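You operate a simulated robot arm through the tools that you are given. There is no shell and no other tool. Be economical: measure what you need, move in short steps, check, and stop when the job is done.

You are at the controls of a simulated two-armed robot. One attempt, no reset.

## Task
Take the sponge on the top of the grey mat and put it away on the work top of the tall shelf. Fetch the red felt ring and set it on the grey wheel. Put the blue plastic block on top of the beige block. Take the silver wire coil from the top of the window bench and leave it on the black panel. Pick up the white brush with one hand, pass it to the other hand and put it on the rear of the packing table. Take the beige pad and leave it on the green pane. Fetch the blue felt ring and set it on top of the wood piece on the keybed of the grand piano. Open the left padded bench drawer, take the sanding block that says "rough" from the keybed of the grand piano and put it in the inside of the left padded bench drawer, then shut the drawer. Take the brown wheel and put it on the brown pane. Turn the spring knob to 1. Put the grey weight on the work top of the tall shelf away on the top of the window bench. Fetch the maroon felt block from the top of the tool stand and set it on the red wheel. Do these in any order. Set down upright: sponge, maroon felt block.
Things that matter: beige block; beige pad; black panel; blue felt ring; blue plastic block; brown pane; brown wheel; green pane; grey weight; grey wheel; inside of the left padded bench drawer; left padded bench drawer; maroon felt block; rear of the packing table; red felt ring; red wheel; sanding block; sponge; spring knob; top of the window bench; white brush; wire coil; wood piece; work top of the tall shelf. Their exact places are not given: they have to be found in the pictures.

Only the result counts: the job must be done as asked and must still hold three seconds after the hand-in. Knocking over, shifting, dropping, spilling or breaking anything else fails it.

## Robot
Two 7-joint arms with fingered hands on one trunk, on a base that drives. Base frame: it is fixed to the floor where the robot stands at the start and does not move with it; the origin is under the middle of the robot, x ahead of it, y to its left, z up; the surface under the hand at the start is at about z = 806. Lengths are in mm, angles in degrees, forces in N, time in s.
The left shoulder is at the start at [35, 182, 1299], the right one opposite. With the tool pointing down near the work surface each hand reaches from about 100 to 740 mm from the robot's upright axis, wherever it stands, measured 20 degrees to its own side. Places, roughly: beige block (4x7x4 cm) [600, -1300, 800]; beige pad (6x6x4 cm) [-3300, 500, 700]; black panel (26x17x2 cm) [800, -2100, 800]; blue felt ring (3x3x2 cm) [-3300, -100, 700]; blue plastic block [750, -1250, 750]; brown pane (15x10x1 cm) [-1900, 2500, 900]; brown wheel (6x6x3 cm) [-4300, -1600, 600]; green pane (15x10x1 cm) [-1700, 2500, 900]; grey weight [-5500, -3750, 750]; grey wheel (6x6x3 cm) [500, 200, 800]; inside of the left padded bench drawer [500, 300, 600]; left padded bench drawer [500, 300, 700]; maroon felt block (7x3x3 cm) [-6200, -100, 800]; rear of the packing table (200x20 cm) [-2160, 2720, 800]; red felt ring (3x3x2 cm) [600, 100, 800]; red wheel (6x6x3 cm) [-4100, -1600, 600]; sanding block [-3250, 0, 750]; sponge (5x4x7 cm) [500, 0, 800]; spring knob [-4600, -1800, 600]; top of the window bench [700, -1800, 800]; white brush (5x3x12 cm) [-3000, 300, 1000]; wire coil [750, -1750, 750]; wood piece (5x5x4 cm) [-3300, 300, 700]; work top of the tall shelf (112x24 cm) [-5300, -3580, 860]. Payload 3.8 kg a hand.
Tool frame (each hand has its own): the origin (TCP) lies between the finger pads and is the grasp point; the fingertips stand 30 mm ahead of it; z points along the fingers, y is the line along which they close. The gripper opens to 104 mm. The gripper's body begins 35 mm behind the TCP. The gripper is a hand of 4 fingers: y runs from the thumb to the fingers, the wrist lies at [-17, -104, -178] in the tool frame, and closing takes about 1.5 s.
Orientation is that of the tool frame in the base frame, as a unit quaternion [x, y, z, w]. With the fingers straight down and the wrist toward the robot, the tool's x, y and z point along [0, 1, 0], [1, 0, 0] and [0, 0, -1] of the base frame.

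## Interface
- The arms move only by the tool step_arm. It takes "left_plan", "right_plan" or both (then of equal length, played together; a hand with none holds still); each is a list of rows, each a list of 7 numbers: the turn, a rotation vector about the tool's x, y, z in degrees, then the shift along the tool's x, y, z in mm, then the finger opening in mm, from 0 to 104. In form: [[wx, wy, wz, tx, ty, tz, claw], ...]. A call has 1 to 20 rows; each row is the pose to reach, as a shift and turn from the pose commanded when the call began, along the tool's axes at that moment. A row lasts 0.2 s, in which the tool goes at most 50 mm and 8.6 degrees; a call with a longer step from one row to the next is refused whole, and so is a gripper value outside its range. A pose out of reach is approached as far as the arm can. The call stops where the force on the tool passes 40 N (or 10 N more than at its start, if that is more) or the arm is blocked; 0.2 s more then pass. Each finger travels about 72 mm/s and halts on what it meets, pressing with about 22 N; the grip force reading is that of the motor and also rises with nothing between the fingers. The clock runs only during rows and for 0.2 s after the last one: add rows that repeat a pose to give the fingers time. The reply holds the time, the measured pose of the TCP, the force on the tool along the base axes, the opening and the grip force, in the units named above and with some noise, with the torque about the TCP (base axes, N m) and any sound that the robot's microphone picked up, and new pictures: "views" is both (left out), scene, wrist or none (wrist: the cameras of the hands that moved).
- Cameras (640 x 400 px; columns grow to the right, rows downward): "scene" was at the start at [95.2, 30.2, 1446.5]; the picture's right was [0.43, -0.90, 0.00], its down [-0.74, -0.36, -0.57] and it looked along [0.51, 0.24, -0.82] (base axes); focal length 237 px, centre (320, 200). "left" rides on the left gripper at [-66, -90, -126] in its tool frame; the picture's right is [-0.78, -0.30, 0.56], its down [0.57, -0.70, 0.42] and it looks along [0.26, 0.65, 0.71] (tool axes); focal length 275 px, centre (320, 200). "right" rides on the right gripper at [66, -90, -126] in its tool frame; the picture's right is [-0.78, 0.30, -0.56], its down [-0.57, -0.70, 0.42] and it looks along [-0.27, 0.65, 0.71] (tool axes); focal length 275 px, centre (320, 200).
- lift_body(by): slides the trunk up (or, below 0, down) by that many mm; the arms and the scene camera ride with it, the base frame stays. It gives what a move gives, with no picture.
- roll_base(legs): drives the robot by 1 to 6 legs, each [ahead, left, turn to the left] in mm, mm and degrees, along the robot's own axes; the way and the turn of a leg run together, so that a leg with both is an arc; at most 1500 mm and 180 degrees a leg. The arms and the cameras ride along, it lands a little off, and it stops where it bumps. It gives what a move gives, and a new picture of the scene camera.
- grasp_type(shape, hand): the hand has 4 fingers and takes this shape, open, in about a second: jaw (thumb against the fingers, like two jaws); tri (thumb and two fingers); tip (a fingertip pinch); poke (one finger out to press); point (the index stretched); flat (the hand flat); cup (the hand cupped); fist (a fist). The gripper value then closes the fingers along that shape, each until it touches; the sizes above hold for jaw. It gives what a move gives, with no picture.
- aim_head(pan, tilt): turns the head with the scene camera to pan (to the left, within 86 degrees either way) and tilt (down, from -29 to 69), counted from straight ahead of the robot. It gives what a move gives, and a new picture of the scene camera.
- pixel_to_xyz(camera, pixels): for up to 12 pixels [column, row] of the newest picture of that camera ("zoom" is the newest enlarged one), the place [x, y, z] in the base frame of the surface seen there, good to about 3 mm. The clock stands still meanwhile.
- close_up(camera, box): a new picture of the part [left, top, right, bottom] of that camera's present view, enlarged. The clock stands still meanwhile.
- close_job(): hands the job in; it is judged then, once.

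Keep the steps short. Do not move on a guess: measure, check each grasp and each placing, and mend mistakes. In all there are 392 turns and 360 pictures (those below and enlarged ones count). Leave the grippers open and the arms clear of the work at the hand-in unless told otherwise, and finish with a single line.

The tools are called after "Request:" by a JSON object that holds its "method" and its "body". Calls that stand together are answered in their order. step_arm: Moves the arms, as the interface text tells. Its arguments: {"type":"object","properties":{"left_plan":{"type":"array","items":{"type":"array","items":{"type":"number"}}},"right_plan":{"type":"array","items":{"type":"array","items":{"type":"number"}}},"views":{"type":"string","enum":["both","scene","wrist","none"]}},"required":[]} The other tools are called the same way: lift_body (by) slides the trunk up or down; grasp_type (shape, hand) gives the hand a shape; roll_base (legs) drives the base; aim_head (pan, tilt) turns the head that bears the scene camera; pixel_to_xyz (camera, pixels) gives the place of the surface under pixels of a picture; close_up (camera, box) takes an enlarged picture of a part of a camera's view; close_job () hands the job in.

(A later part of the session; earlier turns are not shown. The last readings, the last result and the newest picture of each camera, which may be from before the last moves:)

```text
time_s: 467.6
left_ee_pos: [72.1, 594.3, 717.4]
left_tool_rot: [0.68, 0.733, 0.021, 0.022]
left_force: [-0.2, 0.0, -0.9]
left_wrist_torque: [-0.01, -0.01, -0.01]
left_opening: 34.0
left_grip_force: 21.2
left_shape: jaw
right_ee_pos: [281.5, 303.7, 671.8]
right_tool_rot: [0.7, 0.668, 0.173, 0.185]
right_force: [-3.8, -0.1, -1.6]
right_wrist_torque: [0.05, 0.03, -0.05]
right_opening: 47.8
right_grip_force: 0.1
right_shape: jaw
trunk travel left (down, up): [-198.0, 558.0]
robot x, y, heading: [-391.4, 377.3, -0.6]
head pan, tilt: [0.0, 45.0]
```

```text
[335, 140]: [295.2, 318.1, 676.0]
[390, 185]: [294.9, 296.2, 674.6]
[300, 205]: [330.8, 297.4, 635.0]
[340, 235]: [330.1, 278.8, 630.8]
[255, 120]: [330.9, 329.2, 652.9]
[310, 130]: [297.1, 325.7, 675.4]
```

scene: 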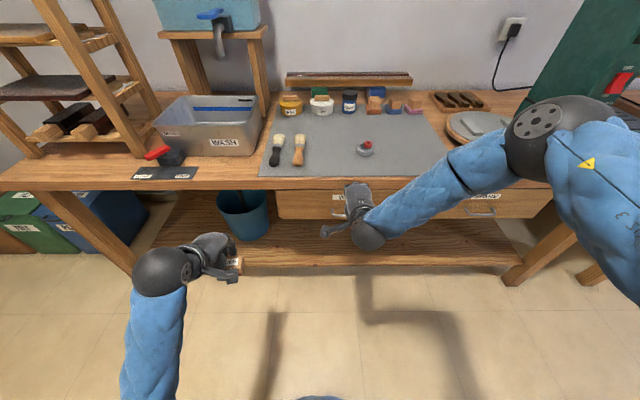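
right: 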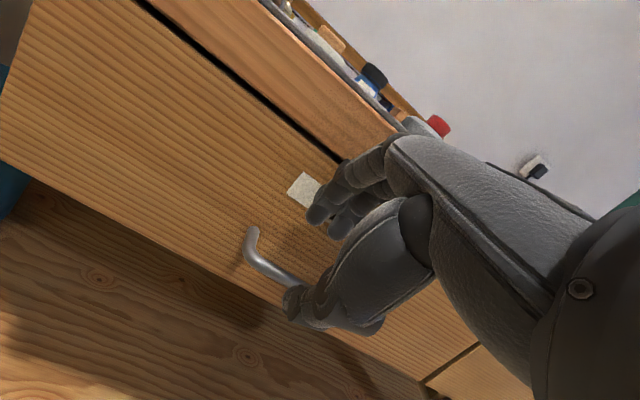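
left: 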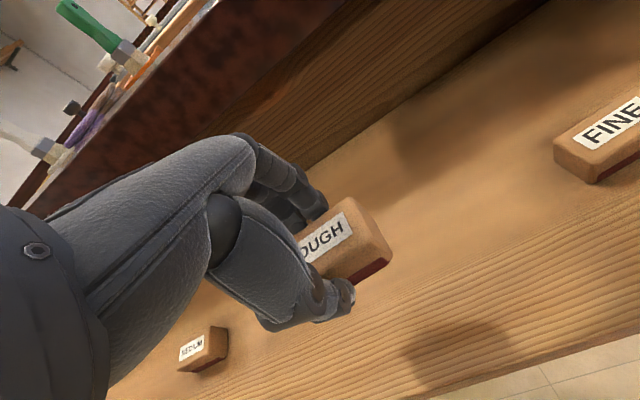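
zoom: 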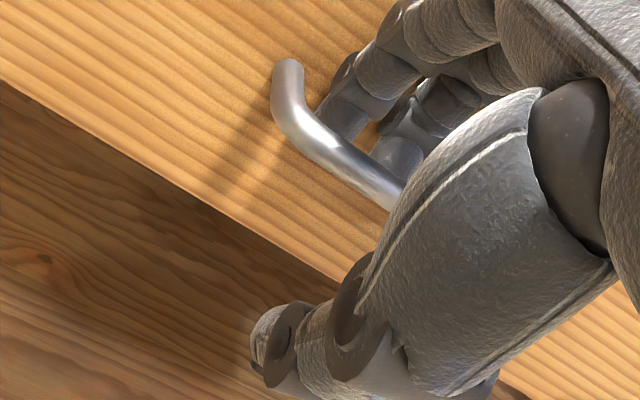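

The fingers are hooked behind the bar. I'll close the hand on it.

Request:
{"method": "step_arm", "body": {"right_plan": [[0, 0, 0, 0, 0, 0, 35], [0, 0, 0, 0, 0, 0, 20], [0, 0, 0, 0, 0, 0, 8], [0, 0, 0, 0, 0, 0, 5], [0, 0, 0, 0, 0, 0, 5]], "views": "none"}}

Request:
{"method": "close_up", "body": {"camera": "right", "box": [200, 160, 420, 330]}}

```text
time_s: 468.8
left_ee_pos: [71.0, 592.9, 718.5]
left_tool_rot: [0.68, 0.733, 0.021, 0.023]
left_force: [-0.3, 0.5, -1.1]
left_wrist_torque: [-0.01, -0.02, 0.01]
left_opening: 34.5
left_grip_force: 22.1
left_shape: jaw
right_ee_pos: [281.5, 303.6, 674.2]
right_tool_rot: [0.699, 0.667, 0.175, 0.187]
right_force: [2.2, -0.1, 1.3]
right_wrist_torque: [-0.06, -0.04, 0.07]
right_opening: 5.3
right_grip_force: 0.0
right_shape: jaw
trunk travel left (down, up): [-198.0, 558.0]
robot x, y, heading: [-391.4, 377.0, -0.6]
head pan, tilt: [0.0, 45.0]
```

```text
2.35 times, centred on (310, 245) of right
```

zoom: 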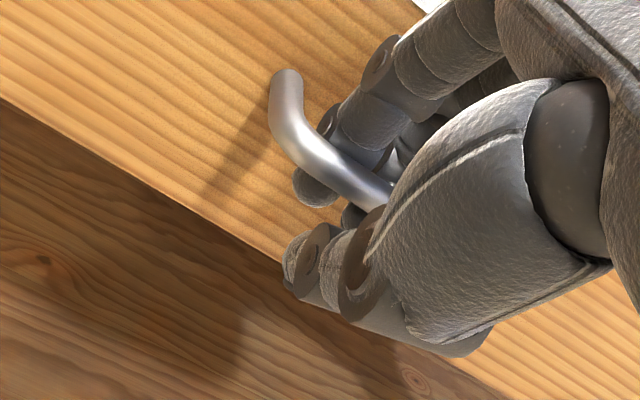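

The fingers are hooked round the bar. I'll pull the drawer by driving back 60 mm first.

Request:
{"method": "roll_base", "body": {"legs": [[-60, 0, 0]]}}

```text
time_s: 469.8
left_ee_pos: [8.9, 594.8, 717.3]
left_tool_rot: [0.68, 0.732, 0.021, 0.023]
left_force: [-0.3, -0.1, 0.6]
left_wrist_torque: [0.0, 0.0, 0.01]
left_opening: 34.0
left_grip_force: 22.5
left_shape: jaw
right_ee_pos: [220.1, 305.8, 672.2]
right_tool_rot: [0.699, 0.668, 0.173, 0.185]
right_force: [0.4, 0.6, -0.8]
right_wrist_torque: [0.03, -0.01, 0.02]
right_opening: 4.9
right_grip_force: 0.1
right_shape: jaw
trunk travel left (down, up): [-198.0, 558.0]
robot x, y, heading: [-454.1, 374.8, -0.6]
head pan, tilt: [0.0, 45.0]
```

scene: 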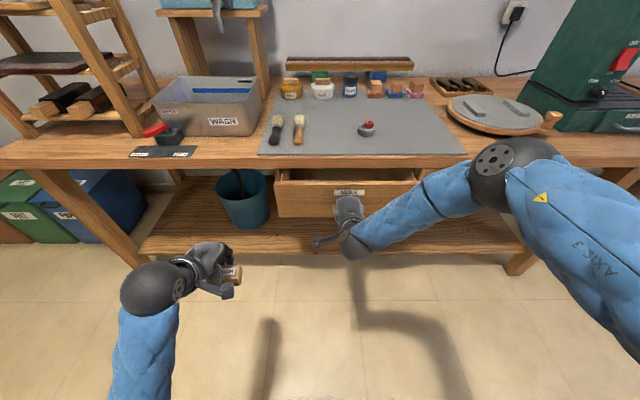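

The drawer is opening. I'll pull a further 170 mm.

Request:
{"method": "roll_base", "body": {"legs": [[-170, 0, 0]]}}

Request:
{"method": "pixel_to_xyz", "body": {"camera": "scene", "pixels": [[330, 175], [345, 190], [300, 180], [340, 200]]}}

```text
time_s: 471.2
left_ee_pos: [-164.2, 596.0, 719.4]
left_tool_rot: [0.679, 0.733, 0.021, 0.022]
left_force: [-0.2, 0.6, -0.6]
left_wrist_torque: [0.01, 0.02, -0.03]
left_opening: 33.9
left_grip_force: 22.5
left_shape: jaw
right_ee_pos: [46.8, 307.6, 673.1]
right_tool_rot: [0.698, 0.669, 0.174, 0.185]
right_force: [0.2, 0.3, -0.4]
right_wrist_torque: [0.03, 0.03, 0.03]
right_opening: 5.2
right_grip_force: 0.2
right_shape: jaw
trunk travel left (down, up): [-198.0, 558.0]
robot x, y, heading: [-626.2, 378.9, 0.1]
head pan, tilt: [0.0, 45.0]
```

scene: 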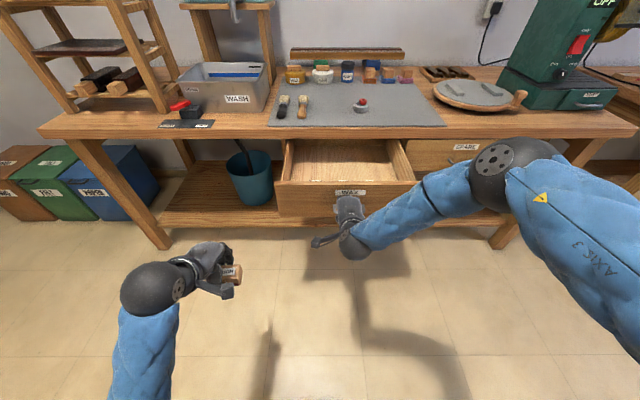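

```text
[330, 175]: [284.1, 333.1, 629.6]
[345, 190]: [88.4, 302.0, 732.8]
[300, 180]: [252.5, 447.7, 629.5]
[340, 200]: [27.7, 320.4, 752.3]
```

Drawer open (inside floor z≈630). I'll unhook the right hand: open, raise the trunk, and back off.

Request:
{"method": "step_arm", "body": {"right_plan": [[0, 0, 0, 0, 0, 0, 20], [0, 0, 0, 0, 0, 0, 35], [0, 0, 0, 0, 0, 0, 48], [0, 0, 0, 0, 0, 0, 48]], "views": "none"}}

Request:
{"method": "lift_body", "body": {"by": 60}}

Request:
{"method": "close_up", "body": {"camera": "right", "box": [160, 120, 440, 360]}}

```text
time_s: 472.2
left_ee_pos: [-163.5, 596.2, 718.1]
left_tool_rot: [0.679, 0.733, 0.02, 0.022]
left_force: [-0.3, -0.2, 0.0]
left_wrist_torque: [-0.01, 0.06, 0.01]
left_opening: 34.2
left_grip_force: 21.8
left_shape: jaw
right_ee_pos: [47.2, 307.5, 673.1]
right_tool_rot: [0.699, 0.668, 0.174, 0.186]
right_force: [-0.1, 0.3, -0.2]
right_wrist_torque: [0.01, -0.01, -0.01]
right_opening: 47.5
right_grip_force: 0.0
right_shape: jaw
trunk travel left (down, up): [-198.0, 558.0]
robot x, y, heading: [-622.7, 376.5, 0.1]
head pan, tilt: [0.0, 45.0]
```

```text
time_s: 473.2
left_ee_pos: [-163.1, 596.1, 778.5]
left_tool_rot: [0.679, 0.734, 0.021, 0.023]
left_force: [0.1, -1.4, -0.1]
left_wrist_torque: [0.02, -0.01, -0.02]
left_opening: 34.1
left_grip_force: 22.0
left_shape: jaw
right_ee_pos: [48.6, 306.8, 731.8]
right_tool_rot: [0.699, 0.669, 0.173, 0.185]
right_force: [0.0, 0.2, -0.8]
right_wrist_torque: [0.0, -0.02, 0.01]
right_opening: 47.6
right_grip_force: 0.1
right_shape: jaw
trunk travel left (down, up): [-258.0, 498.0]
robot x, y, heading: [-629.9, 379.1, -0.0]
head pan, tilt: [0.0, 45.0]
```

```text
1.67 times, centred on (300, 240) of right
```

zoom: 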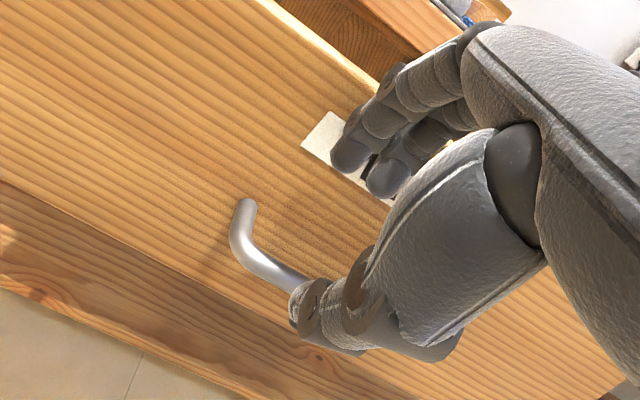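

Unhooked. I'll retract and un-pitch the right hand, and raise the trunk.

Request:
{"method": "step_arm", "body": {"right_plan": [[4, 0, 0, -20, -26, -26, 60], [8, 0, 0, -40, -52, -52, 60], [12, 0, 0, -60, -76, -76, 60], [16, 0, 0, -85, -100, -100, 60], [20, 0, 0, -110, -125, -125, 60], [25, 0, 0, -130, -148, -148, 60], [30, 0, 0, -150, -169, -167, 60]], "views": "none"}}

Request:
{"method": "lift_body", "body": {"by": 120}}

Request:
{"method": "roll_base", "body": {"legs": [[0, -170, 0], [220, 0, 0]]}}

```text
time_s: 474.8
left_ee_pos: [-164.5, 595.3, 778.1]
left_tool_rot: [0.678, 0.734, 0.021, 0.022]
left_force: [-0.4, -0.7, 0.0]
left_wrist_torque: [0.01, -0.01, -0.01]
left_opening: 34.2
left_grip_force: 22.3
left_shape: jaw
right_ee_pos: [-187.3, 166.7, 795.5]
right_tool_rot: [0.722, 0.692, -0.005, -0.002]
right_force: [-0.7, 0.9, -0.1]
right_wrist_torque: [0.01, 0.01, -0.03]
right_opening: 59.5
right_grip_force: 0.1
right_shape: jaw
trunk travel left (down, up): [-258.0, 498.0]
robot x, y, heading: [-628.5, 376.1, -0.3]
head pan, tilt: [0.0, 45.0]
```

```text
time_s: 476.3
left_ee_pos: [-164.2, 595.8, 898.5]
left_tool_rot: [0.68, 0.733, 0.02, 0.022]
left_force: [-0.4, 0.3, 0.1]
left_wrist_torque: [0.01, -0.01, 0.03]
left_opening: 34.4
left_grip_force: 22.1
left_shape: jaw
right_ee_pos: [-188.9, 168.8, 915.3]
right_tool_rot: [0.723, 0.691, -0.005, -0.002]
right_force: [-0.3, 0.4, 0.8]
right_wrist_torque: [0.0, 0.02, -0.01]
right_opening: 59.7
right_grip_force: 0.0
right_shape: jaw
trunk travel left (down, up): [-378.0, 378.0]
robot x, y, heading: [-626.5, 377.1, -0.2]
head pan, tilt: [0.0, 45.0]
```

```text
time_s: 479.1
left_ee_pos: [50.5, 426.4, 898.0]
left_tool_rot: [0.679, 0.734, 0.019, 0.022]
left_force: [0.0, 0.2, 0.2]
left_wrist_torque: [-0.01, -0.03, -0.02]
left_opening: 34.3
left_grip_force: 22.0
left_shape: jaw
right_ee_pos: [27.3, -0.9, 915.6]
right_tool_rot: [0.723, 0.691, -0.006, -0.002]
right_force: [1.4, 0.4, -0.8]
right_wrist_torque: [0.0, 0.03, -0.01]
right_opening: 59.5
right_grip_force: 0.0
right_shape: jaw
trunk travel left (down, up): [-378.0, 378.0]
robot x, y, heading: [-411.3, 205.2, -0.2]
head pan, tilt: [0.0, 45.0]
```

scene: 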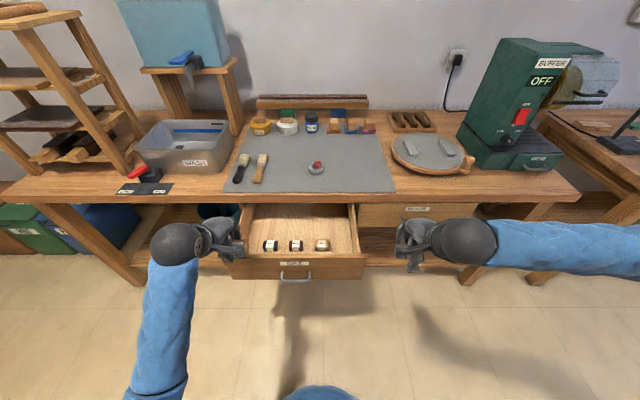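

There are three items in the drawer. I'll measure the free space.

Request:
{"method": "close_up", "body": {"camera": "scene", "box": [220, 190, 380, 290]}}

Request:
{"method": "pixel_to_xyz", "body": {"camera": "scene", "pixels": [[270, 245], [295, 245], [322, 245], [290, 225], [330, 225], [265, 228], [300, 257], [350, 232], [250, 232], [295, 212]]}}

```text
4.00 times, centred on (300, 240) of scene
```

zoom: 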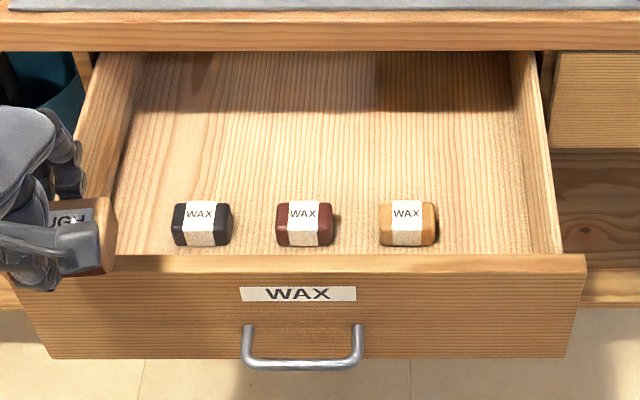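

```text
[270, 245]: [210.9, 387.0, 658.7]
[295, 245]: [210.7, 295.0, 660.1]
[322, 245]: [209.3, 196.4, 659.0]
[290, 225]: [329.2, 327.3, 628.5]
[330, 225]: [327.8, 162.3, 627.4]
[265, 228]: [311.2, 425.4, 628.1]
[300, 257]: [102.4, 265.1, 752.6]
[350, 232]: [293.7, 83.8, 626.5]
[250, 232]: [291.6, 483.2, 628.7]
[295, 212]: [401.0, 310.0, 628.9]
```

Free space lies behind the wax blocks (x 240–330). I'll put the block at about (270,341). Driving 90 mm ahead and lowering the trunk 60 mm.

Request:
{"method": "roll_base", "body": {"legs": [[90, 0, 0]]}}

Request:
{"method": "lift_body", "body": {"by": -60}}

Request:
{"method": "step_arm", "body": {"left_plan": [[0, 0, 0, -30, 32, -10, 22], [0, 0, 0, -55, 64, -10, 22], [0, 0, 0, -80, 96, -10, 22], [0, 0, 0, -80, 120, 0, 22], [0, 0, 0, -80, 120, 0, 22]], "views": "both"}}

```text
time_s: 480.2
left_ee_pos: [143.3, 426.1, 897.8]
left_tool_rot: [0.679, 0.734, 0.019, 0.022]
left_force: [1.1, -0.2, -1.1]
left_wrist_torque: [-0.01, 0.02, 0.0]
left_opening: 34.4
left_grip_force: 21.9
left_shape: jaw
right_ee_pos: [119.8, -0.3, 915.0]
right_tool_rot: [0.722, 0.692, -0.007, -0.003]
right_force: [0.9, -0.9, 0.0]
right_wrist_torque: [0.0, 0.04, 0.02]
right_opening: 59.8
right_grip_force: 0.1
right_shape: jaw
trunk travel left (down, up): [-378.0, 378.0]
robot x, y, heading: [-317.3, 207.3, -0.3]
head pan, tilt: [0.0, 45.0]
```

scene: 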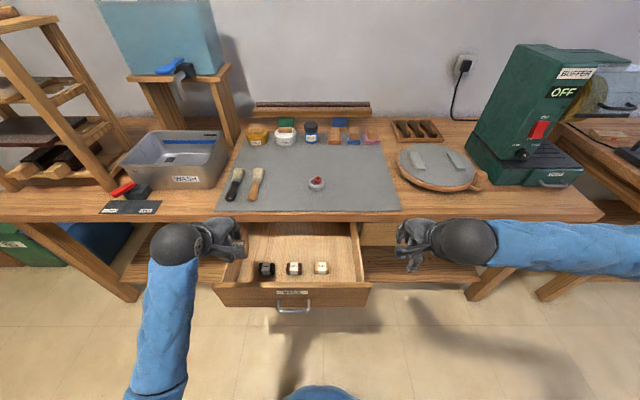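

```text
time_s: 481.2
left_ee_pos: [141.2, 426.3, 839.0]
left_tool_rot: [0.679, 0.734, 0.021, 0.023]
left_force: [-0.8, 1.6, -0.4]
left_wrist_torque: [0.02, -0.04, 0.0]
left_opening: 34.2
left_grip_force: 21.7
left_shape: jaw
right_ee_pos: [119.2, -1.6, 856.8]
right_tool_rot: [0.723, 0.691, -0.005, -0.002]
right_force: [-0.1, -0.2, -1.0]
right_wrist_torque: [0.01, 0.0, 0.01]
right_opening: 59.7
right_grip_force: 0.0
right_shape: jaw
trunk travel left (down, up): [-318.0, 438.0]
robot x, y, heading: [-320.4, 210.3, -0.4]
head pan, tilt: [0.0, 45.0]
```

```text
time_s: 482.4
left_ee_pos: [268.9, 354.9, 847.7]
left_tool_rot: [0.679, 0.734, 0.021, 0.022]
left_force: [0.0, 0.1, -0.2]
left_wrist_torque: [-0.02, -0.03, 0.01]
left_opening: 34.3
left_grip_force: 21.8
left_shape: jaw
right_ee_pos: [119.1, -0.9, 856.8]
right_tool_rot: [0.722, 0.692, -0.005, -0.002]
right_force: [0.7, -0.5, 0.0]
right_wrist_torque: [0.04, 0.01, 0.04]
right_opening: 59.7
right_grip_force: 0.1
right_shape: jaw
trunk travel left (down, up): [-318.0, 438.0]
robot x, y, heading: [-321.1, 204.6, -0.3]
head pan, tilt: [0.0, 45.0]
```

scene: 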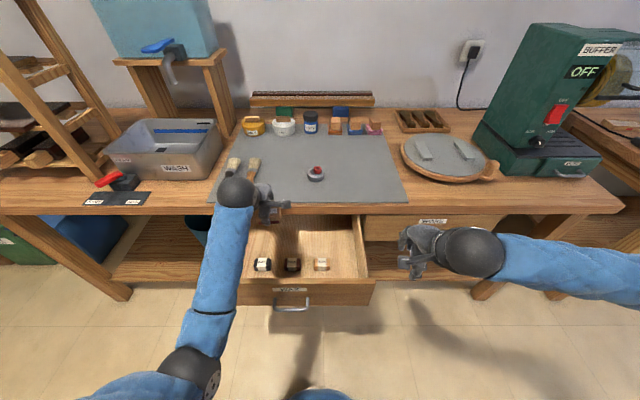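
left: 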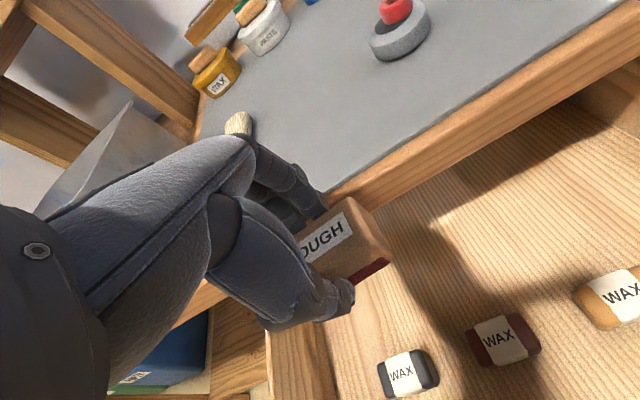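

I'll shift 14 mm right and descend 100 mm, then check clearance to the table edge.

Request:
{"method": "step_arm", "body": {"left_plan": [[0, 0, 0, -14, -6, 10, 22], [0, 0, 0, -14, -10, 50, 22], [0, 0, 0, -14, -12, 95, 22], [0, 0, 0, -14, -12, 95, 22]], "views": "both"}}

```text
time_s: 483.4
left_ee_pos: [262.5, 342.4, 750.0]
left_tool_rot: [0.679, 0.734, 0.021, 0.023]
left_force: [-1.1, 0.1, 0.4]
left_wrist_torque: [0.01, -0.01, 0.01]
left_opening: 34.2
left_grip_force: 21.6
left_shape: jaw
right_ee_pos: [118.2, -0.5, 857.2]
right_tool_rot: [0.722, 0.692, -0.005, -0.002]
right_force: [-0.4, 0.0, 0.3]
right_wrist_torque: [-0.01, 0.0, 0.02]
right_opening: 59.7
right_grip_force: 0.0
right_shape: jaw
trunk travel left (down, up): [-318.0, 438.0]
robot x, y, heading: [-316.6, 207.4, -0.4]
head pan, tilt: [0.0, 45.0]
```

scene: 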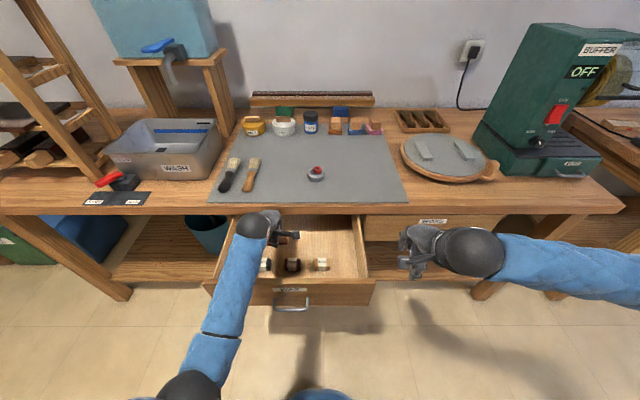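
left: 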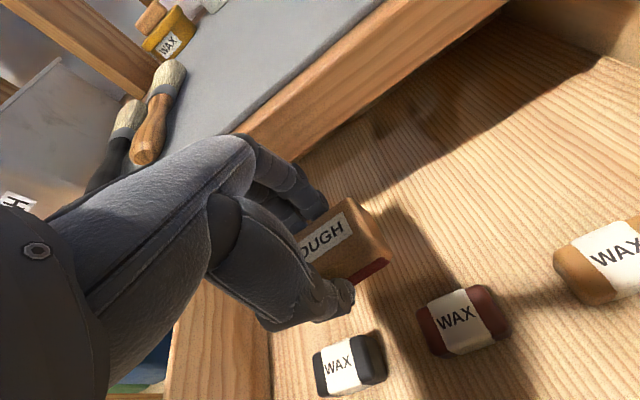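

Clear. Continuing down 66 mm, then slowly to contact.

Request:
{"method": "step_arm", "body": {"left_plan": [[0, 0, 0, 0, 0, 35, 22], [0, 0, 0, 0, 0, 66, 22], [0, 0, 0, 0, 0, 72, 22], [0, 0, 0, 0, 0, 77, 22], [0, 0, 0, 0, 0, 77, 22]], "views": "wrist"}}

```text
time_s: 484.6
left_ee_pos: [266.9, 341.9, 675.1]
left_tool_rot: [0.678, 0.734, 0.021, 0.022]
left_force: [-0.1, -0.1, -0.6]
left_wrist_torque: [0.01, 0.02, 0.01]
left_opening: 34.3
left_grip_force: 21.7
left_shape: jaw
right_ee_pos: [118.2, -1.8, 856.7]
right_tool_rot: [0.723, 0.691, -0.005, -0.002]
right_force: [0.1, -0.1, 0.2]
right_wrist_torque: [-0.03, -0.01, -0.01]
right_opening: 59.4
right_grip_force: 0.0
right_shape: jaw
trunk travel left (down, up): [-318.0, 438.0]
robot x, y, heading: [-318.6, 210.9, -0.1]
head pan, tilt: [0.0, 45.0]
```

left: 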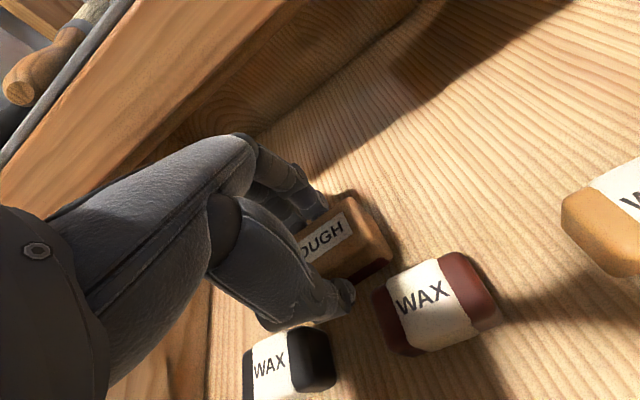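

Not touching yet. Lower 6 mm more.

Request:
{"method": "step_arm", "body": {"left_plan": [[0, 0, 0, 0, 0, 4, 22], [0, 0, 0, 0, 0, 7, 22], [0, 0, 0, 0, 0, 7, 22]], "views": "none"}}

```text
time_s: 485.4
left_ee_pos: [268.3, 343.1, 667.1]
left_tool_rot: [0.678, 0.734, 0.021, 0.022]
left_force: [-0.9, 0.2, 2.8]
left_wrist_torque: [-0.02, 0.07, 0.01]
left_opening: 34.3
left_grip_force: 21.8
left_shape: jaw
right_ee_pos: [118.2, -1.3, 857.4]
right_tool_rot: [0.723, 0.691, -0.006, -0.002]
right_force: [0.1, 0.2, 1.0]
right_wrist_torque: [0.01, -0.03, -0.03]
right_opening: 59.2
right_grip_force: 0.0
right_shape: jaw
trunk travel left (down, up): [-318.0, 438.0]
robot x, y, heading: [-322.6, 206.3, -0.5]
head pan, tilt: [0.0, 45.0]
```

Contact. I'll open modestly (to 54, away from the wax and the table edge) and rise.

Request:
{"method": "step_arm", "body": {"left_plan": [[0, 0, 0, 0, 0, 0, 40], [0, 0, 0, 0, 0, 0, 50], [0, 0, 0, 0, 0, 0, 54], [0, 0, 0, 0, 0, 0, 54], [0, 0, 0, 0, -2, -40, 54], [0, 0, 0, 0, -6, -85, 54], [0, 0, 0, 0, -10, -130, 54], [0, 0, 0, 0, -12, -175, 54], [0, 0, 0, 0, -20, -215, 60]], "views": "both"}}

```text
time_s: 487.6
left_ee_pos: [236.9, 366.3, 876.4]
left_tool_rot: [0.671, 0.741, 0.044, 0.002]
left_force: [-0.3, -0.6, -0.2]
left_wrist_torque: [-0.01, 0.0, -0.02]
left_opening: 59.8
left_grip_force: 0.1
left_shape: jaw
right_ee_pos: [117.8, 0.1, 857.6]
right_tool_rot: [0.722, 0.692, -0.005, -0.002]
right_force: [-1.0, 0.2, -0.2]
right_wrist_torque: [0.01, -0.01, -0.01]
right_opening: 59.6
right_grip_force: 0.1
right_shape: jaw
trunk travel left (down, up): [-318.0, 438.0]
robot x, y, heading: [-321.7, 205.4, -0.1]
head pan, tilt: [0.0, 45.0]
stopped in row 9 (left hand): the arm was blocked; the commanded pose is now the measured one
```

scene: 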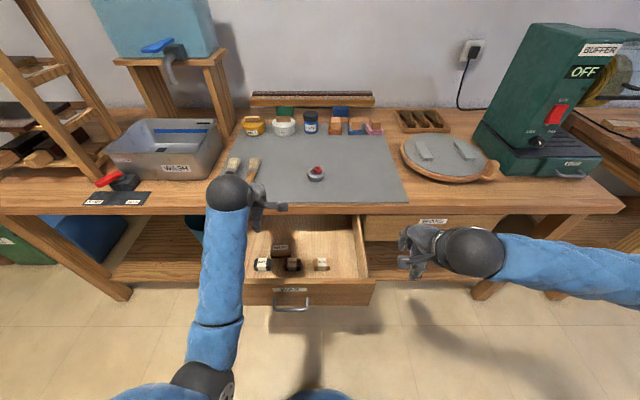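
left: 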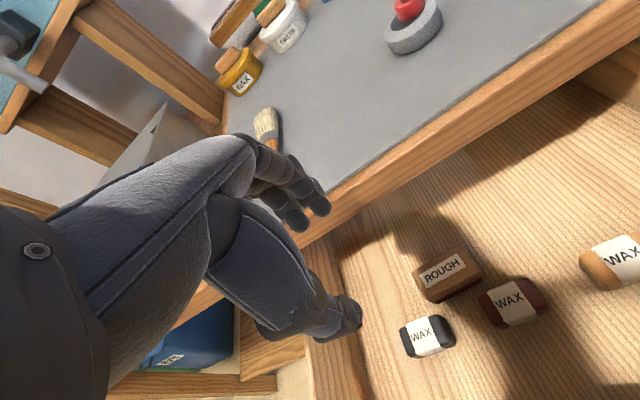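

The sanding block is in the drawer. Now I'll back off and prepare the right hand (closed, pitched 30°) to push the drawer shut above the handle.

Request:
{"method": "roll_base", "body": {"legs": [[-300, 0, 0], [0, 180, 0]]}}

Request:
{"method": "lift_body", "body": {"by": -40}}

Request:
{"method": "step_arm", "body": {"right_plan": [[0, 0, 0, 15, 40, 0, 20], [0, 0, 0, 30, 80, 0, 10], [0, 0, 0, 45, 120, 0, 0], [-8, 0, 0, 60, 150, 0, 0], [-16, 0, 0, 75, 175, 0, 0], [-24, 0, 0, 90, 195, 0, 0], [-30, 0, 0, 105, 205, 0, 0], [-30, 0, 0, 105, 205, 0, 0]], "views": "both"}}

```text
time_s: 490.7
left_ee_pos: [-62.0, 550.4, 875.2]
left_tool_rot: [0.67, 0.742, 0.044, 0.001]
left_force: [-0.1, 0.8, -0.5]
left_wrist_torque: [-0.02, 0.0, -0.03]
left_opening: 59.6
left_grip_force: 0.0
left_shape: jaw
right_ee_pos: [-177.8, 183.8, 857.3]
right_tool_rot: [0.721, 0.693, -0.006, -0.002]
right_force: [0.0, 0.7, 0.0]
right_wrist_torque: [0.0, -0.03, -0.01]
right_opening: 59.5
right_grip_force: 0.1
right_shape: jaw
trunk travel left (down, up): [-318.0, 438.0]
robot x, y, heading: [-616.9, 388.5, 0.1]
head pan, tilt: [0.0, 45.0]
```

scene: 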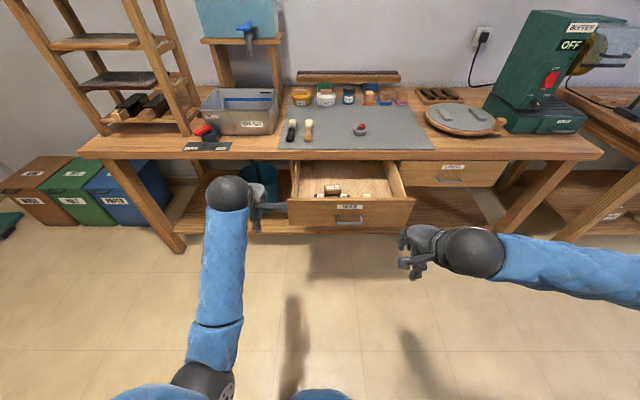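

```text
time_s: 491.5
left_ee_pos: [-60.8, 565.3, 834.4]
left_tool_rot: [0.667, 0.743, 0.058, -0.011]
left_force: [0.0, -0.2, -0.5]
left_wrist_torque: [-0.01, 0.01, 0.03]
left_opening: 59.7
left_grip_force: 0.1
left_shape: jaw
right_ee_pos: [-177.9, 180.9, 817.4]
right_tool_rot: [0.722, 0.692, -0.005, -0.001]
right_force: [0.2, 0.1, 0.6]
right_wrist_torque: [0.03, -0.01, 0.01]
right_opening: 59.5
right_grip_force: 0.1
right_shape: jaw
trunk travel left (down, up): [-278.0, 478.0]
robot x, y, heading: [-618.9, 390.8, 0.1]
head pan, tilt: [0.0, 45.0]
```

```text
time_s: 493.3
left_ee_pos: [-60.5, 564.9, 836.3]
left_tool_rot: [0.666, 0.744, 0.057, -0.007]
left_force: [-0.1, -0.1, 0.0]
left_wrist_torque: [0.0, 0.0, 0.02]
left_opening: 59.7
left_grip_force: 0.0
left_shape: jaw
right_ee_pos: [30.1, 281.4, 813.8]
right_tool_rot: [0.698, 0.67, 0.172, 0.186]
right_force: [-0.5, -0.2, 0.7]
right_wrist_torque: [-0.03, -0.01, -0.03]
right_opening: 0.2
right_grip_force: 21.6
right_shape: jaw
trunk travel left (down, up): [-278.0, 478.0]
robot x, y, heading: [-619.0, 388.3, 0.3]
head pan, tilt: [0.0, 45.0]
```

scene: 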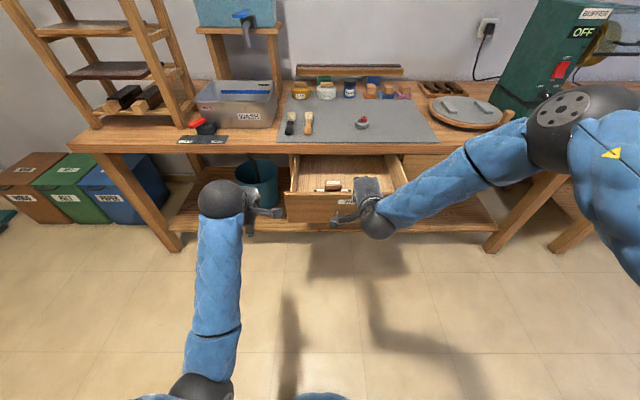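
right: 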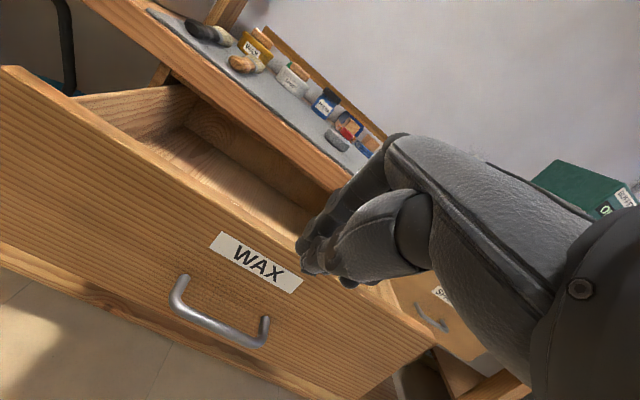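

The hand leads with its fingertips. I'll lower the trunk 75 mm and move the left hand further aside, then push forward.

Request:
{"method": "step_arm", "body": {"left_plan": [[0, 0, 0, 40, 0, -20, 60], [0, 0, 0, 80, 0, -40, 60]], "views": "none"}}

Request:
{"method": "lift_body", "body": {"by": -75}}

Request:
{"method": "roll_base", "body": {"legs": [[100, 0, 0]]}}

```text
time_s: 493.9
left_ee_pos: [-71.3, 624.8, 880.5]
left_tool_rot: [0.67, 0.741, 0.043, 0.0]
left_force: [-0.4, 0.5, -0.5]
left_wrist_torque: [0.0, 0.0, -0.01]
left_opening: 59.7
left_grip_force: 0.1
left_shape: jaw
right_ee_pos: [31.2, 280.5, 813.5]
right_tool_rot: [0.699, 0.669, 0.171, 0.186]
right_force: [-0.3, -0.5, 0.3]
right_wrist_torque: [-0.01, 0.0, 0.04]
right_opening: 0.0
right_grip_force: 22.1
right_shape: jaw
trunk travel left (down, up): [-278.0, 478.0]
robot x, y, heading: [-618.9, 388.4, 0.1]
head pan, tilt: [0.0, 45.0]
```

```text
time_s: 495.1
left_ee_pos: [-74.3, 627.6, 806.8]
left_tool_rot: [0.67, 0.741, 0.044, 0.001]
left_force: [-0.1, 0.7, -0.2]
left_wrist_torque: [-0.02, -0.06, 0.01]
left_opening: 59.8
left_grip_force: 0.0
left_shape: jaw
right_ee_pos: [31.7, 280.4, 722.0]
right_tool_rot: [0.702, 0.672, 0.16, 0.174]
right_force: [-0.5, -0.5, 0.3]
right_wrist_torque: [-0.01, 0.01, -0.02]
right_opening: 0.0
right_grip_force: 22.4
right_shape: jaw
trunk travel left (down, up): [-203.0, 553.0]
robot x, y, heading: [-618.7, 388.8, 0.2]
head pan, tilt: [0.0, 45.0]
```

```text
time_s: 496.2
left_ee_pos: [28.9, 627.3, 805.7]
left_tool_rot: [0.67, 0.741, 0.043, 0.001]
left_force: [0.2, 0.4, -0.2]
left_wrist_torque: [0.0, 0.06, 0.01]
left_opening: 59.4
left_grip_force: 0.0
left_shape: jaw
right_ee_pos: [132.8, 280.6, 719.9]
right_tool_rot: [0.702, 0.672, 0.159, 0.173]
right_force: [0.0, 0.3, -1.4]
right_wrist_torque: [0.0, -0.02, 0.0]
right_opening: 0.0
right_grip_force: 21.6
right_shape: jaw
trunk travel left (down, up): [-203.0, 553.0]
robot x, y, heading: [-516.5, 390.5, 0.2]
head pan, tilt: [0.0, 45.0]
```

scene: 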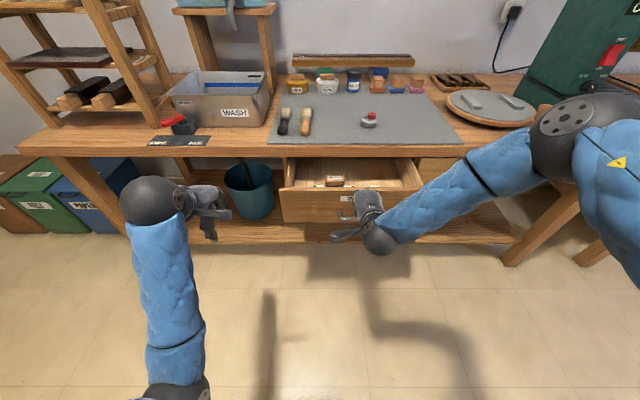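

The drawer is closing. Pushing 150 mm more.

Request:
{"method": "roll_base", "body": {"legs": [[150, 0, 0]]}}

Request:
{"method": "close_up", "body": {"camera": "right", "box": [60, 80, 500, 380]}}

```text
time_s: 497.6
left_ee_pos: [178.8, 626.4, 803.6]
left_tool_rot: [0.671, 0.741, 0.043, 0.0]
left_force: [0.0, 0.1, -0.1]
left_wrist_torque: [-0.01, -0.03, 0.0]
left_opening: 59.6
left_grip_force: 0.0
left_shape: jaw
right_ee_pos: [282.4, 279.8, 720.0]
right_tool_rot: [0.703, 0.671, 0.158, 0.174]
right_force: [0.6, 0.0, 0.1]
right_wrist_torque: [0.0, 0.0, -0.01]
right_opening: 0.0
right_grip_force: 21.9
right_shape: jaw
trunk travel left (down, up): [-203.0, 553.0]
robot x, y, heading: [-365.5, 388.1, 0.0]
head pan, tilt: [0.0, 45.0]
```

scene: 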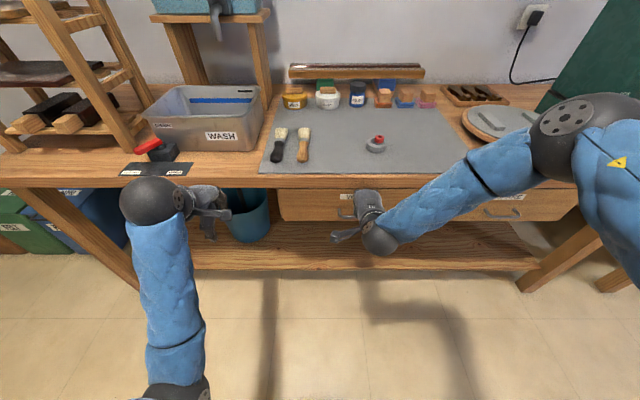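

```text
1.33 times, centred on (280, 230) of right
```

zoom: 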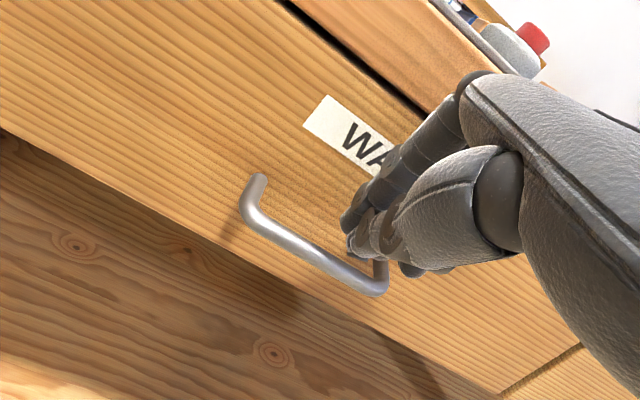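

Request:
{"method": "pixel_to_xyz", "body": {"camera": "zoom", "pixels": [[180, 120], [340, 180], [300, 60], [440, 330], [560, 370], [420, 70]]}}

```text
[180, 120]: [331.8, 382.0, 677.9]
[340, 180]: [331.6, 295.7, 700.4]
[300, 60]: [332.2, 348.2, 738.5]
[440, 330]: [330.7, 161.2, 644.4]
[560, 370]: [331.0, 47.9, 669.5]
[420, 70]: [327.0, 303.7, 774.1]
```

The drawer front is at x≈332, flush as at first. I'll back off, un-pitch and tuck the right arm, and restore trunk height.

Request:
{"method": "roll_base", "body": {"legs": [[-300, 0, 0]]}}

Request:
{"method": "step_arm", "body": {"right_plan": [[4, 0, 0, -20, -20, -25, 20], [8, 0, 0, -40, -40, -50, 40], [12, 0, 0, -60, -60, -75, 60], [16, 0, 0, -80, -80, -95, 80], [20, 0, 0, -100, -100, -115, 80], [26, 0, 0, -110, -115, -125, 80]], "views": "none"}}

Request:
{"method": "lift_body", "body": {"by": 247}}

Request:
{"method": "close_up", "body": {"camera": "scene", "box": [160, 100, 480, 300]}}

```text
time_s: 499.6
left_ee_pos: [-124.2, 628.7, 807.3]
left_tool_rot: [0.669, 0.742, 0.044, 0.0]
left_force: [0.2, 0.7, 0.4]
left_wrist_torque: [0.01, -0.01, -0.05]
left_opening: 59.4
left_grip_force: 0.0
left_shape: jaw
right_ee_pos: [-17.0, 281.1, 720.7]
right_tool_rot: [0.701, 0.673, 0.159, 0.174]
right_force: [-1.4, 0.4, 0.4]
right_wrist_torque: [0.01, 0.01, -0.03]
right_opening: 0.0
right_grip_force: 22.1
right_shape: jaw
trunk travel left (down, up): [-203.0, 553.0]
robot x, y, heading: [-665.8, 387.8, 0.4]
head pan, tilt: [0.0, 45.0]
```

scene: 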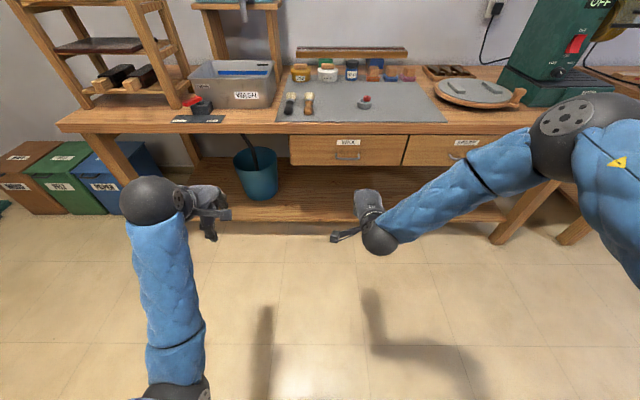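

```text
time_s: 501.0
left_ee_pos: [-123.1, 627.9, 805.6]
left_tool_rot: [0.669, 0.742, 0.044, 0.001]
left_force: [-0.2, 0.3, 0.2]
left_wrist_torque: [0.02, 0.0, 0.01]
left_opening: 59.7
left_grip_force: 0.1
left_shape: jaw
right_ee_pos: [-180.0, 180.1, 781.1]
right_tool_rot: [0.721, 0.693, 0.004, 0.011]
right_force: [0.1, -0.3, 0.1]
right_wrist_torque: [0.03, 0.03, 0.01]
right_opening: 79.7
right_grip_force: 0.1
right_shape: jaw
trunk travel left (down, up): [-203.0, 553.0]
robot x, y, heading: [-666.1, 387.0, 0.4]
head pan, tilt: [0.0, 45.0]
```

```text
time_s: 503.6
left_ee_pos: [-123.6, 626.8, 1052.6]
left_tool_rot: [0.668, 0.743, 0.044, 0.001]
left_force: [-0.1, 0.0, 0.1]
left_wrist_torque: [-0.02, 0.01, -0.01]
left_opening: 59.4
left_grip_force: 0.1
left_shape: jaw
right_ee_pos: [-180.7, 178.7, 1026.6]
right_tool_rot: [0.722, 0.692, 0.004, 0.011]
right_force: [-0.4, 0.3, -0.2]
right_wrist_torque: [-0.02, -0.01, 0.0]
right_opening: 79.6
right_grip_force: 0.1
right_shape: jaw
trunk travel left (down, up): [-450.0, 306.0]
robot x, y, heading: [-666.2, 387.0, 0.1]
head pan, tilt: [0.0, 45.0]
```

```text
2.00 times, centred on (320, 200) of scene
```

zoom: 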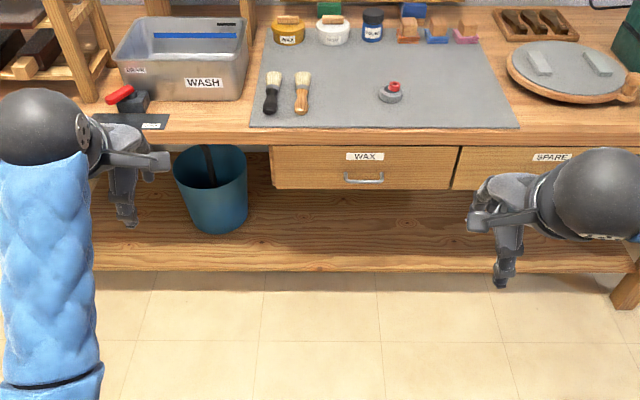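

All is in order. Next: the brush and pad at the piano, via the lane north of the piano. I'll look left to check the way.

Request:
{"method": "aim_head", "body": {"pan": 86, "tilt": 30}}

```text
time_s: 505.2
left_ee_pos: [-123.6, 628.6, 1052.7]
left_tool_rot: [0.668, 0.742, 0.044, 0.001]
left_force: [-0.4, 0.3, 0.5]
left_wrist_torque: [0.01, 0.01, 0.02]
left_opening: 59.4
left_grip_force: 0.1
left_shape: jaw
right_ee_pos: [-180.4, 180.3, 1027.6]
right_tool_rot: [0.721, 0.693, 0.004, 0.011]
right_force: [0.6, -0.4, 0.2]
right_wrist_torque: [-0.02, 0.01, 0.01]
right_opening: 79.8
right_grip_force: 0.1
right_shape: jaw
trunk travel left (down, up): [-450.0, 306.0]
robot x, y, heading: [-669.2, 389.0, 0.4]
head pan, tilt: [85.9, 30.0]
```

scene: 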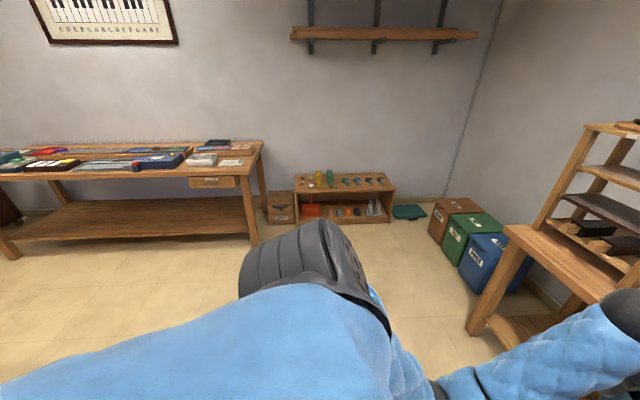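

Request:
{"method": "roll_base", "body": {"legs": [[0, 1180, 0], [-1500, 0, 0], [-1500, 0, 0], [-230, 0, 0], [0, -1100, 0]]}}

Request:
{"method": "aim_head", "body": {"pan": 0, "tilt": 38}}

```text
time_s: 532.0
left_ee_pos: [-3397.4, 720.8, 1053.3]
left_tool_rot: [0.664, 0.746, 0.044, 0.0]
left_force: [0.7, -1.0, 0.0]
left_wrist_torque: [0.03, 0.02, 0.0]
left_opening: 59.4
left_grip_force: 0.1
left_shape: jaw
right_ee_pos: [-3449.5, 271.4, 1027.2]
right_tool_rot: [0.718, 0.696, 0.004, 0.011]
right_force: [0.0, 0.3, 0.2]
right_wrist_torque: [0.03, 0.02, -0.01]
right_opening: 79.6
right_grip_force: 0.1
right_shape: jaw
trunk travel left (down, up): [-450.0, 306.0]
robot x, y, heading: [-3935.1, 472.7, 1.1]
head pan, tilt: [85.9, 30.0]
```

scene: 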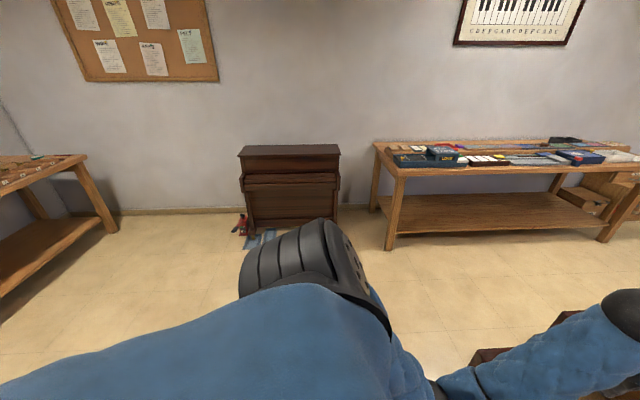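

```text
time_s: 533.5
left_ee_pos: [-3396.8, 720.6, 1052.1]
left_tool_rot: [0.664, 0.746, 0.044, 0.0]
left_force: [-0.7, 0.4, 1.1]
left_wrist_torque: [0.02, 0.04, -0.05]
left_opening: 59.8
left_grip_force: 0.1
left_shape: jaw
right_ee_pos: [-3449.1, 271.6, 1028.1]
right_tool_rot: [0.717, 0.697, 0.004, 0.012]
right_force: [0.0, -0.2, 0.1]
right_wrist_torque: [0.0, 0.03, -0.02]
right_opening: 79.7
right_grip_force: 0.0
right_shape: jaw
trunk travel left (down, up): [-450.0, 306.0]
robot x, y, heading: [-3941.3, 472.8, 1.0]
head pan, tilt: [0.0, 38.0]
```

scene: 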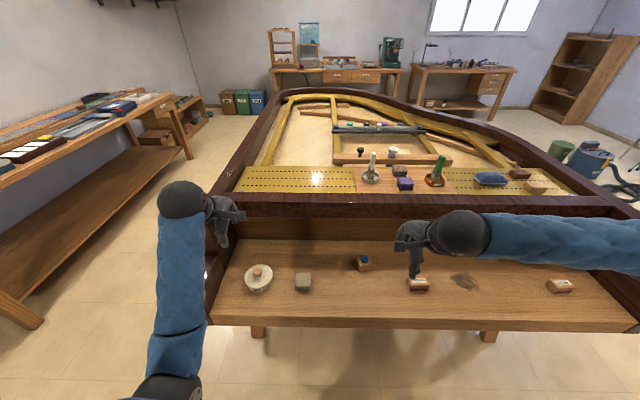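

Request:
{"method": "close_up", "body": {"camera": "scene", "box": [330, 130, 470, 210]}}

Request:
{"method": "pixel_to_xyz", "body": {"camera": "zoom", "pixels": [[195, 110], [197, 150], [200, 180], [192, 215], [155, 205], [230, 210], [195, 235], [190, 195], [340, 250], [480, 150], [330, 130], [210, 180]]}}

```text
4.57 times, centred on (400, 170) of scene
```

zoom: 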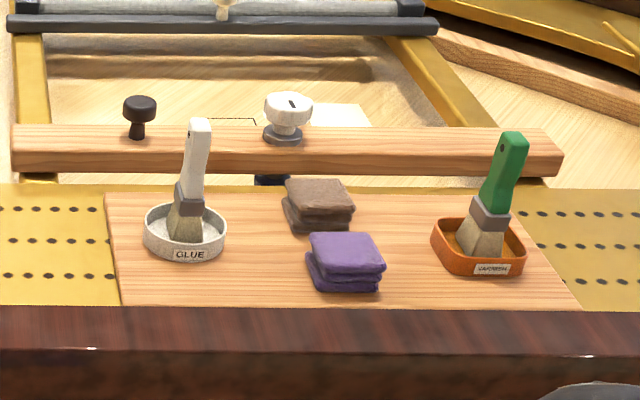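

```text
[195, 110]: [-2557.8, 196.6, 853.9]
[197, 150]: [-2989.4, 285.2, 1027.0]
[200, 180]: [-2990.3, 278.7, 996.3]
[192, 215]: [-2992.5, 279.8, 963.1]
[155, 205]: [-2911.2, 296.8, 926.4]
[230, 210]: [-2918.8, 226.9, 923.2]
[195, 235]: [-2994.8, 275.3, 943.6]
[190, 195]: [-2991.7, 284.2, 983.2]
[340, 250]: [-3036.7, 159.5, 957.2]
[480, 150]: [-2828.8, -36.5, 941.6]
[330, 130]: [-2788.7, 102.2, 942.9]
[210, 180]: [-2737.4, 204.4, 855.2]
```

The white brush stands in the GLUE dish at about (−2990,281), handle z≈995–1055. I'll drive 230 mm closer and bring the right hand near.

Request:
{"method": "roll_base", "body": {"legs": [[230, 0, -1]]}}

Request:
{"method": "step_arm", "body": {"right_plan": [[0, 0, 0, 5, 40, -20, 80], [0, 0, 0, 10, 80, -40, 80], [0, 0, 0, 15, 110, -60, 80], [0, 0, 0, 15, 120, -80, 80]], "views": "both"}}

```text
time_s: 535.3
left_ee_pos: [-3159.3, 710.3, 1052.2]
left_tool_rot: [0.672, 0.739, 0.043, 0.001]
left_force: [-0.4, 0.6, 0.2]
left_wrist_torque: [0.0, 0.03, 0.0]
left_opening: 59.9
left_grip_force: 0.1
left_shape: jaw
right_ee_pos: [-3221.1, 262.0, 1027.3]
right_tool_rot: [0.725, 0.689, 0.003, 0.011]
right_force: [-0.3, 0.3, -1.1]
right_wrist_torque: [-0.03, 0.03, -0.02]
right_opening: 79.8
right_grip_force: 0.1
right_shape: jaw
trunk travel left (down, up): [-450.0, 306.0]
robot x, y, heading: [-3704.2, 478.1, -0.1]
head pan, tilt: [0.0, 38.0]
```

scene: 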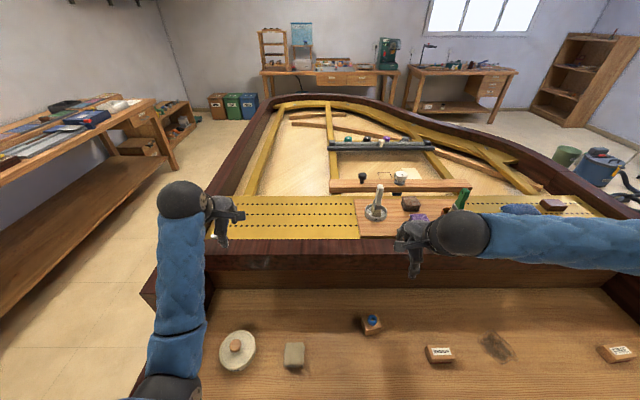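

```text
time_s: 536.3
left_ee_pos: [-3161.0, 710.3, 1051.9]
left_tool_rot: [0.673, 0.739, 0.043, 0.001]
left_force: [0.4, 0.2, -0.1]
left_wrist_torque: [-0.01, 0.01, 0.0]
left_opening: 59.5
left_grip_force: 0.0
left_shape: jaw
right_ee_pos: [-3103.6, 271.7, 1110.5]
right_tool_rot: [0.725, 0.689, 0.004, 0.012]
right_force: [0.3, -0.7, 0.6]
right_wrist_torque: [-0.03, -0.01, 0.01]
right_opening: 80.0
right_grip_force: 0.0
right_shape: jaw
trunk travel left (down, up): [-450.0, 306.0]
robot x, y, heading: [-3706.2, 479.3, -0.1]
head pan, tilt: [0.0, 38.0]
```

scene: 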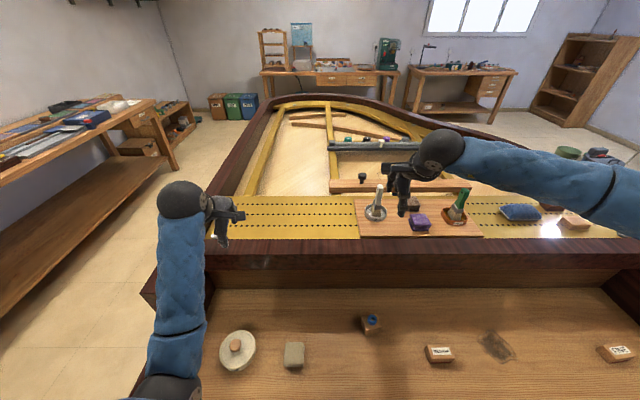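
right: 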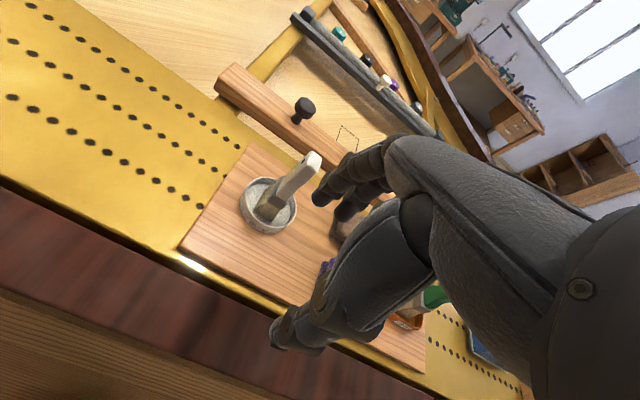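

Request:
{"method": "close_up", "body": {"camera": "right", "box": [230, 140, 350, 250]}}

Request:
{"method": "pixel_to_xyz", "body": {"camera": "right", "pixels": [[315, 157], [305, 170], [295, 182], [285, 195], [320, 165], [275, 200], [262, 215], [292, 215], [245, 200], [302, 172]]}}

```text
3.64 times, centred on (290, 195) of right
```

zoom: 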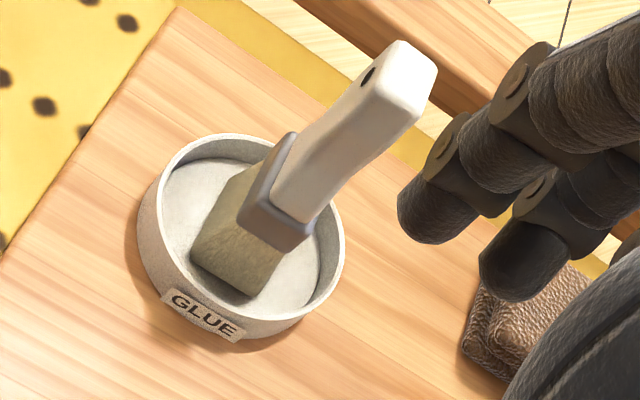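

```text
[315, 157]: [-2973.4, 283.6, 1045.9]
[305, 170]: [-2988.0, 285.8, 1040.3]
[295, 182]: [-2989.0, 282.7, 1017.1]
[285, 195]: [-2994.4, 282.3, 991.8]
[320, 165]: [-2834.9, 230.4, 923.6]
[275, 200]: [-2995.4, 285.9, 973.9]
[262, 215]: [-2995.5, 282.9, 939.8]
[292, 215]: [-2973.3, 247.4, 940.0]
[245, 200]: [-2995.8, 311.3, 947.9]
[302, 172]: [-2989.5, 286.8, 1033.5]
```

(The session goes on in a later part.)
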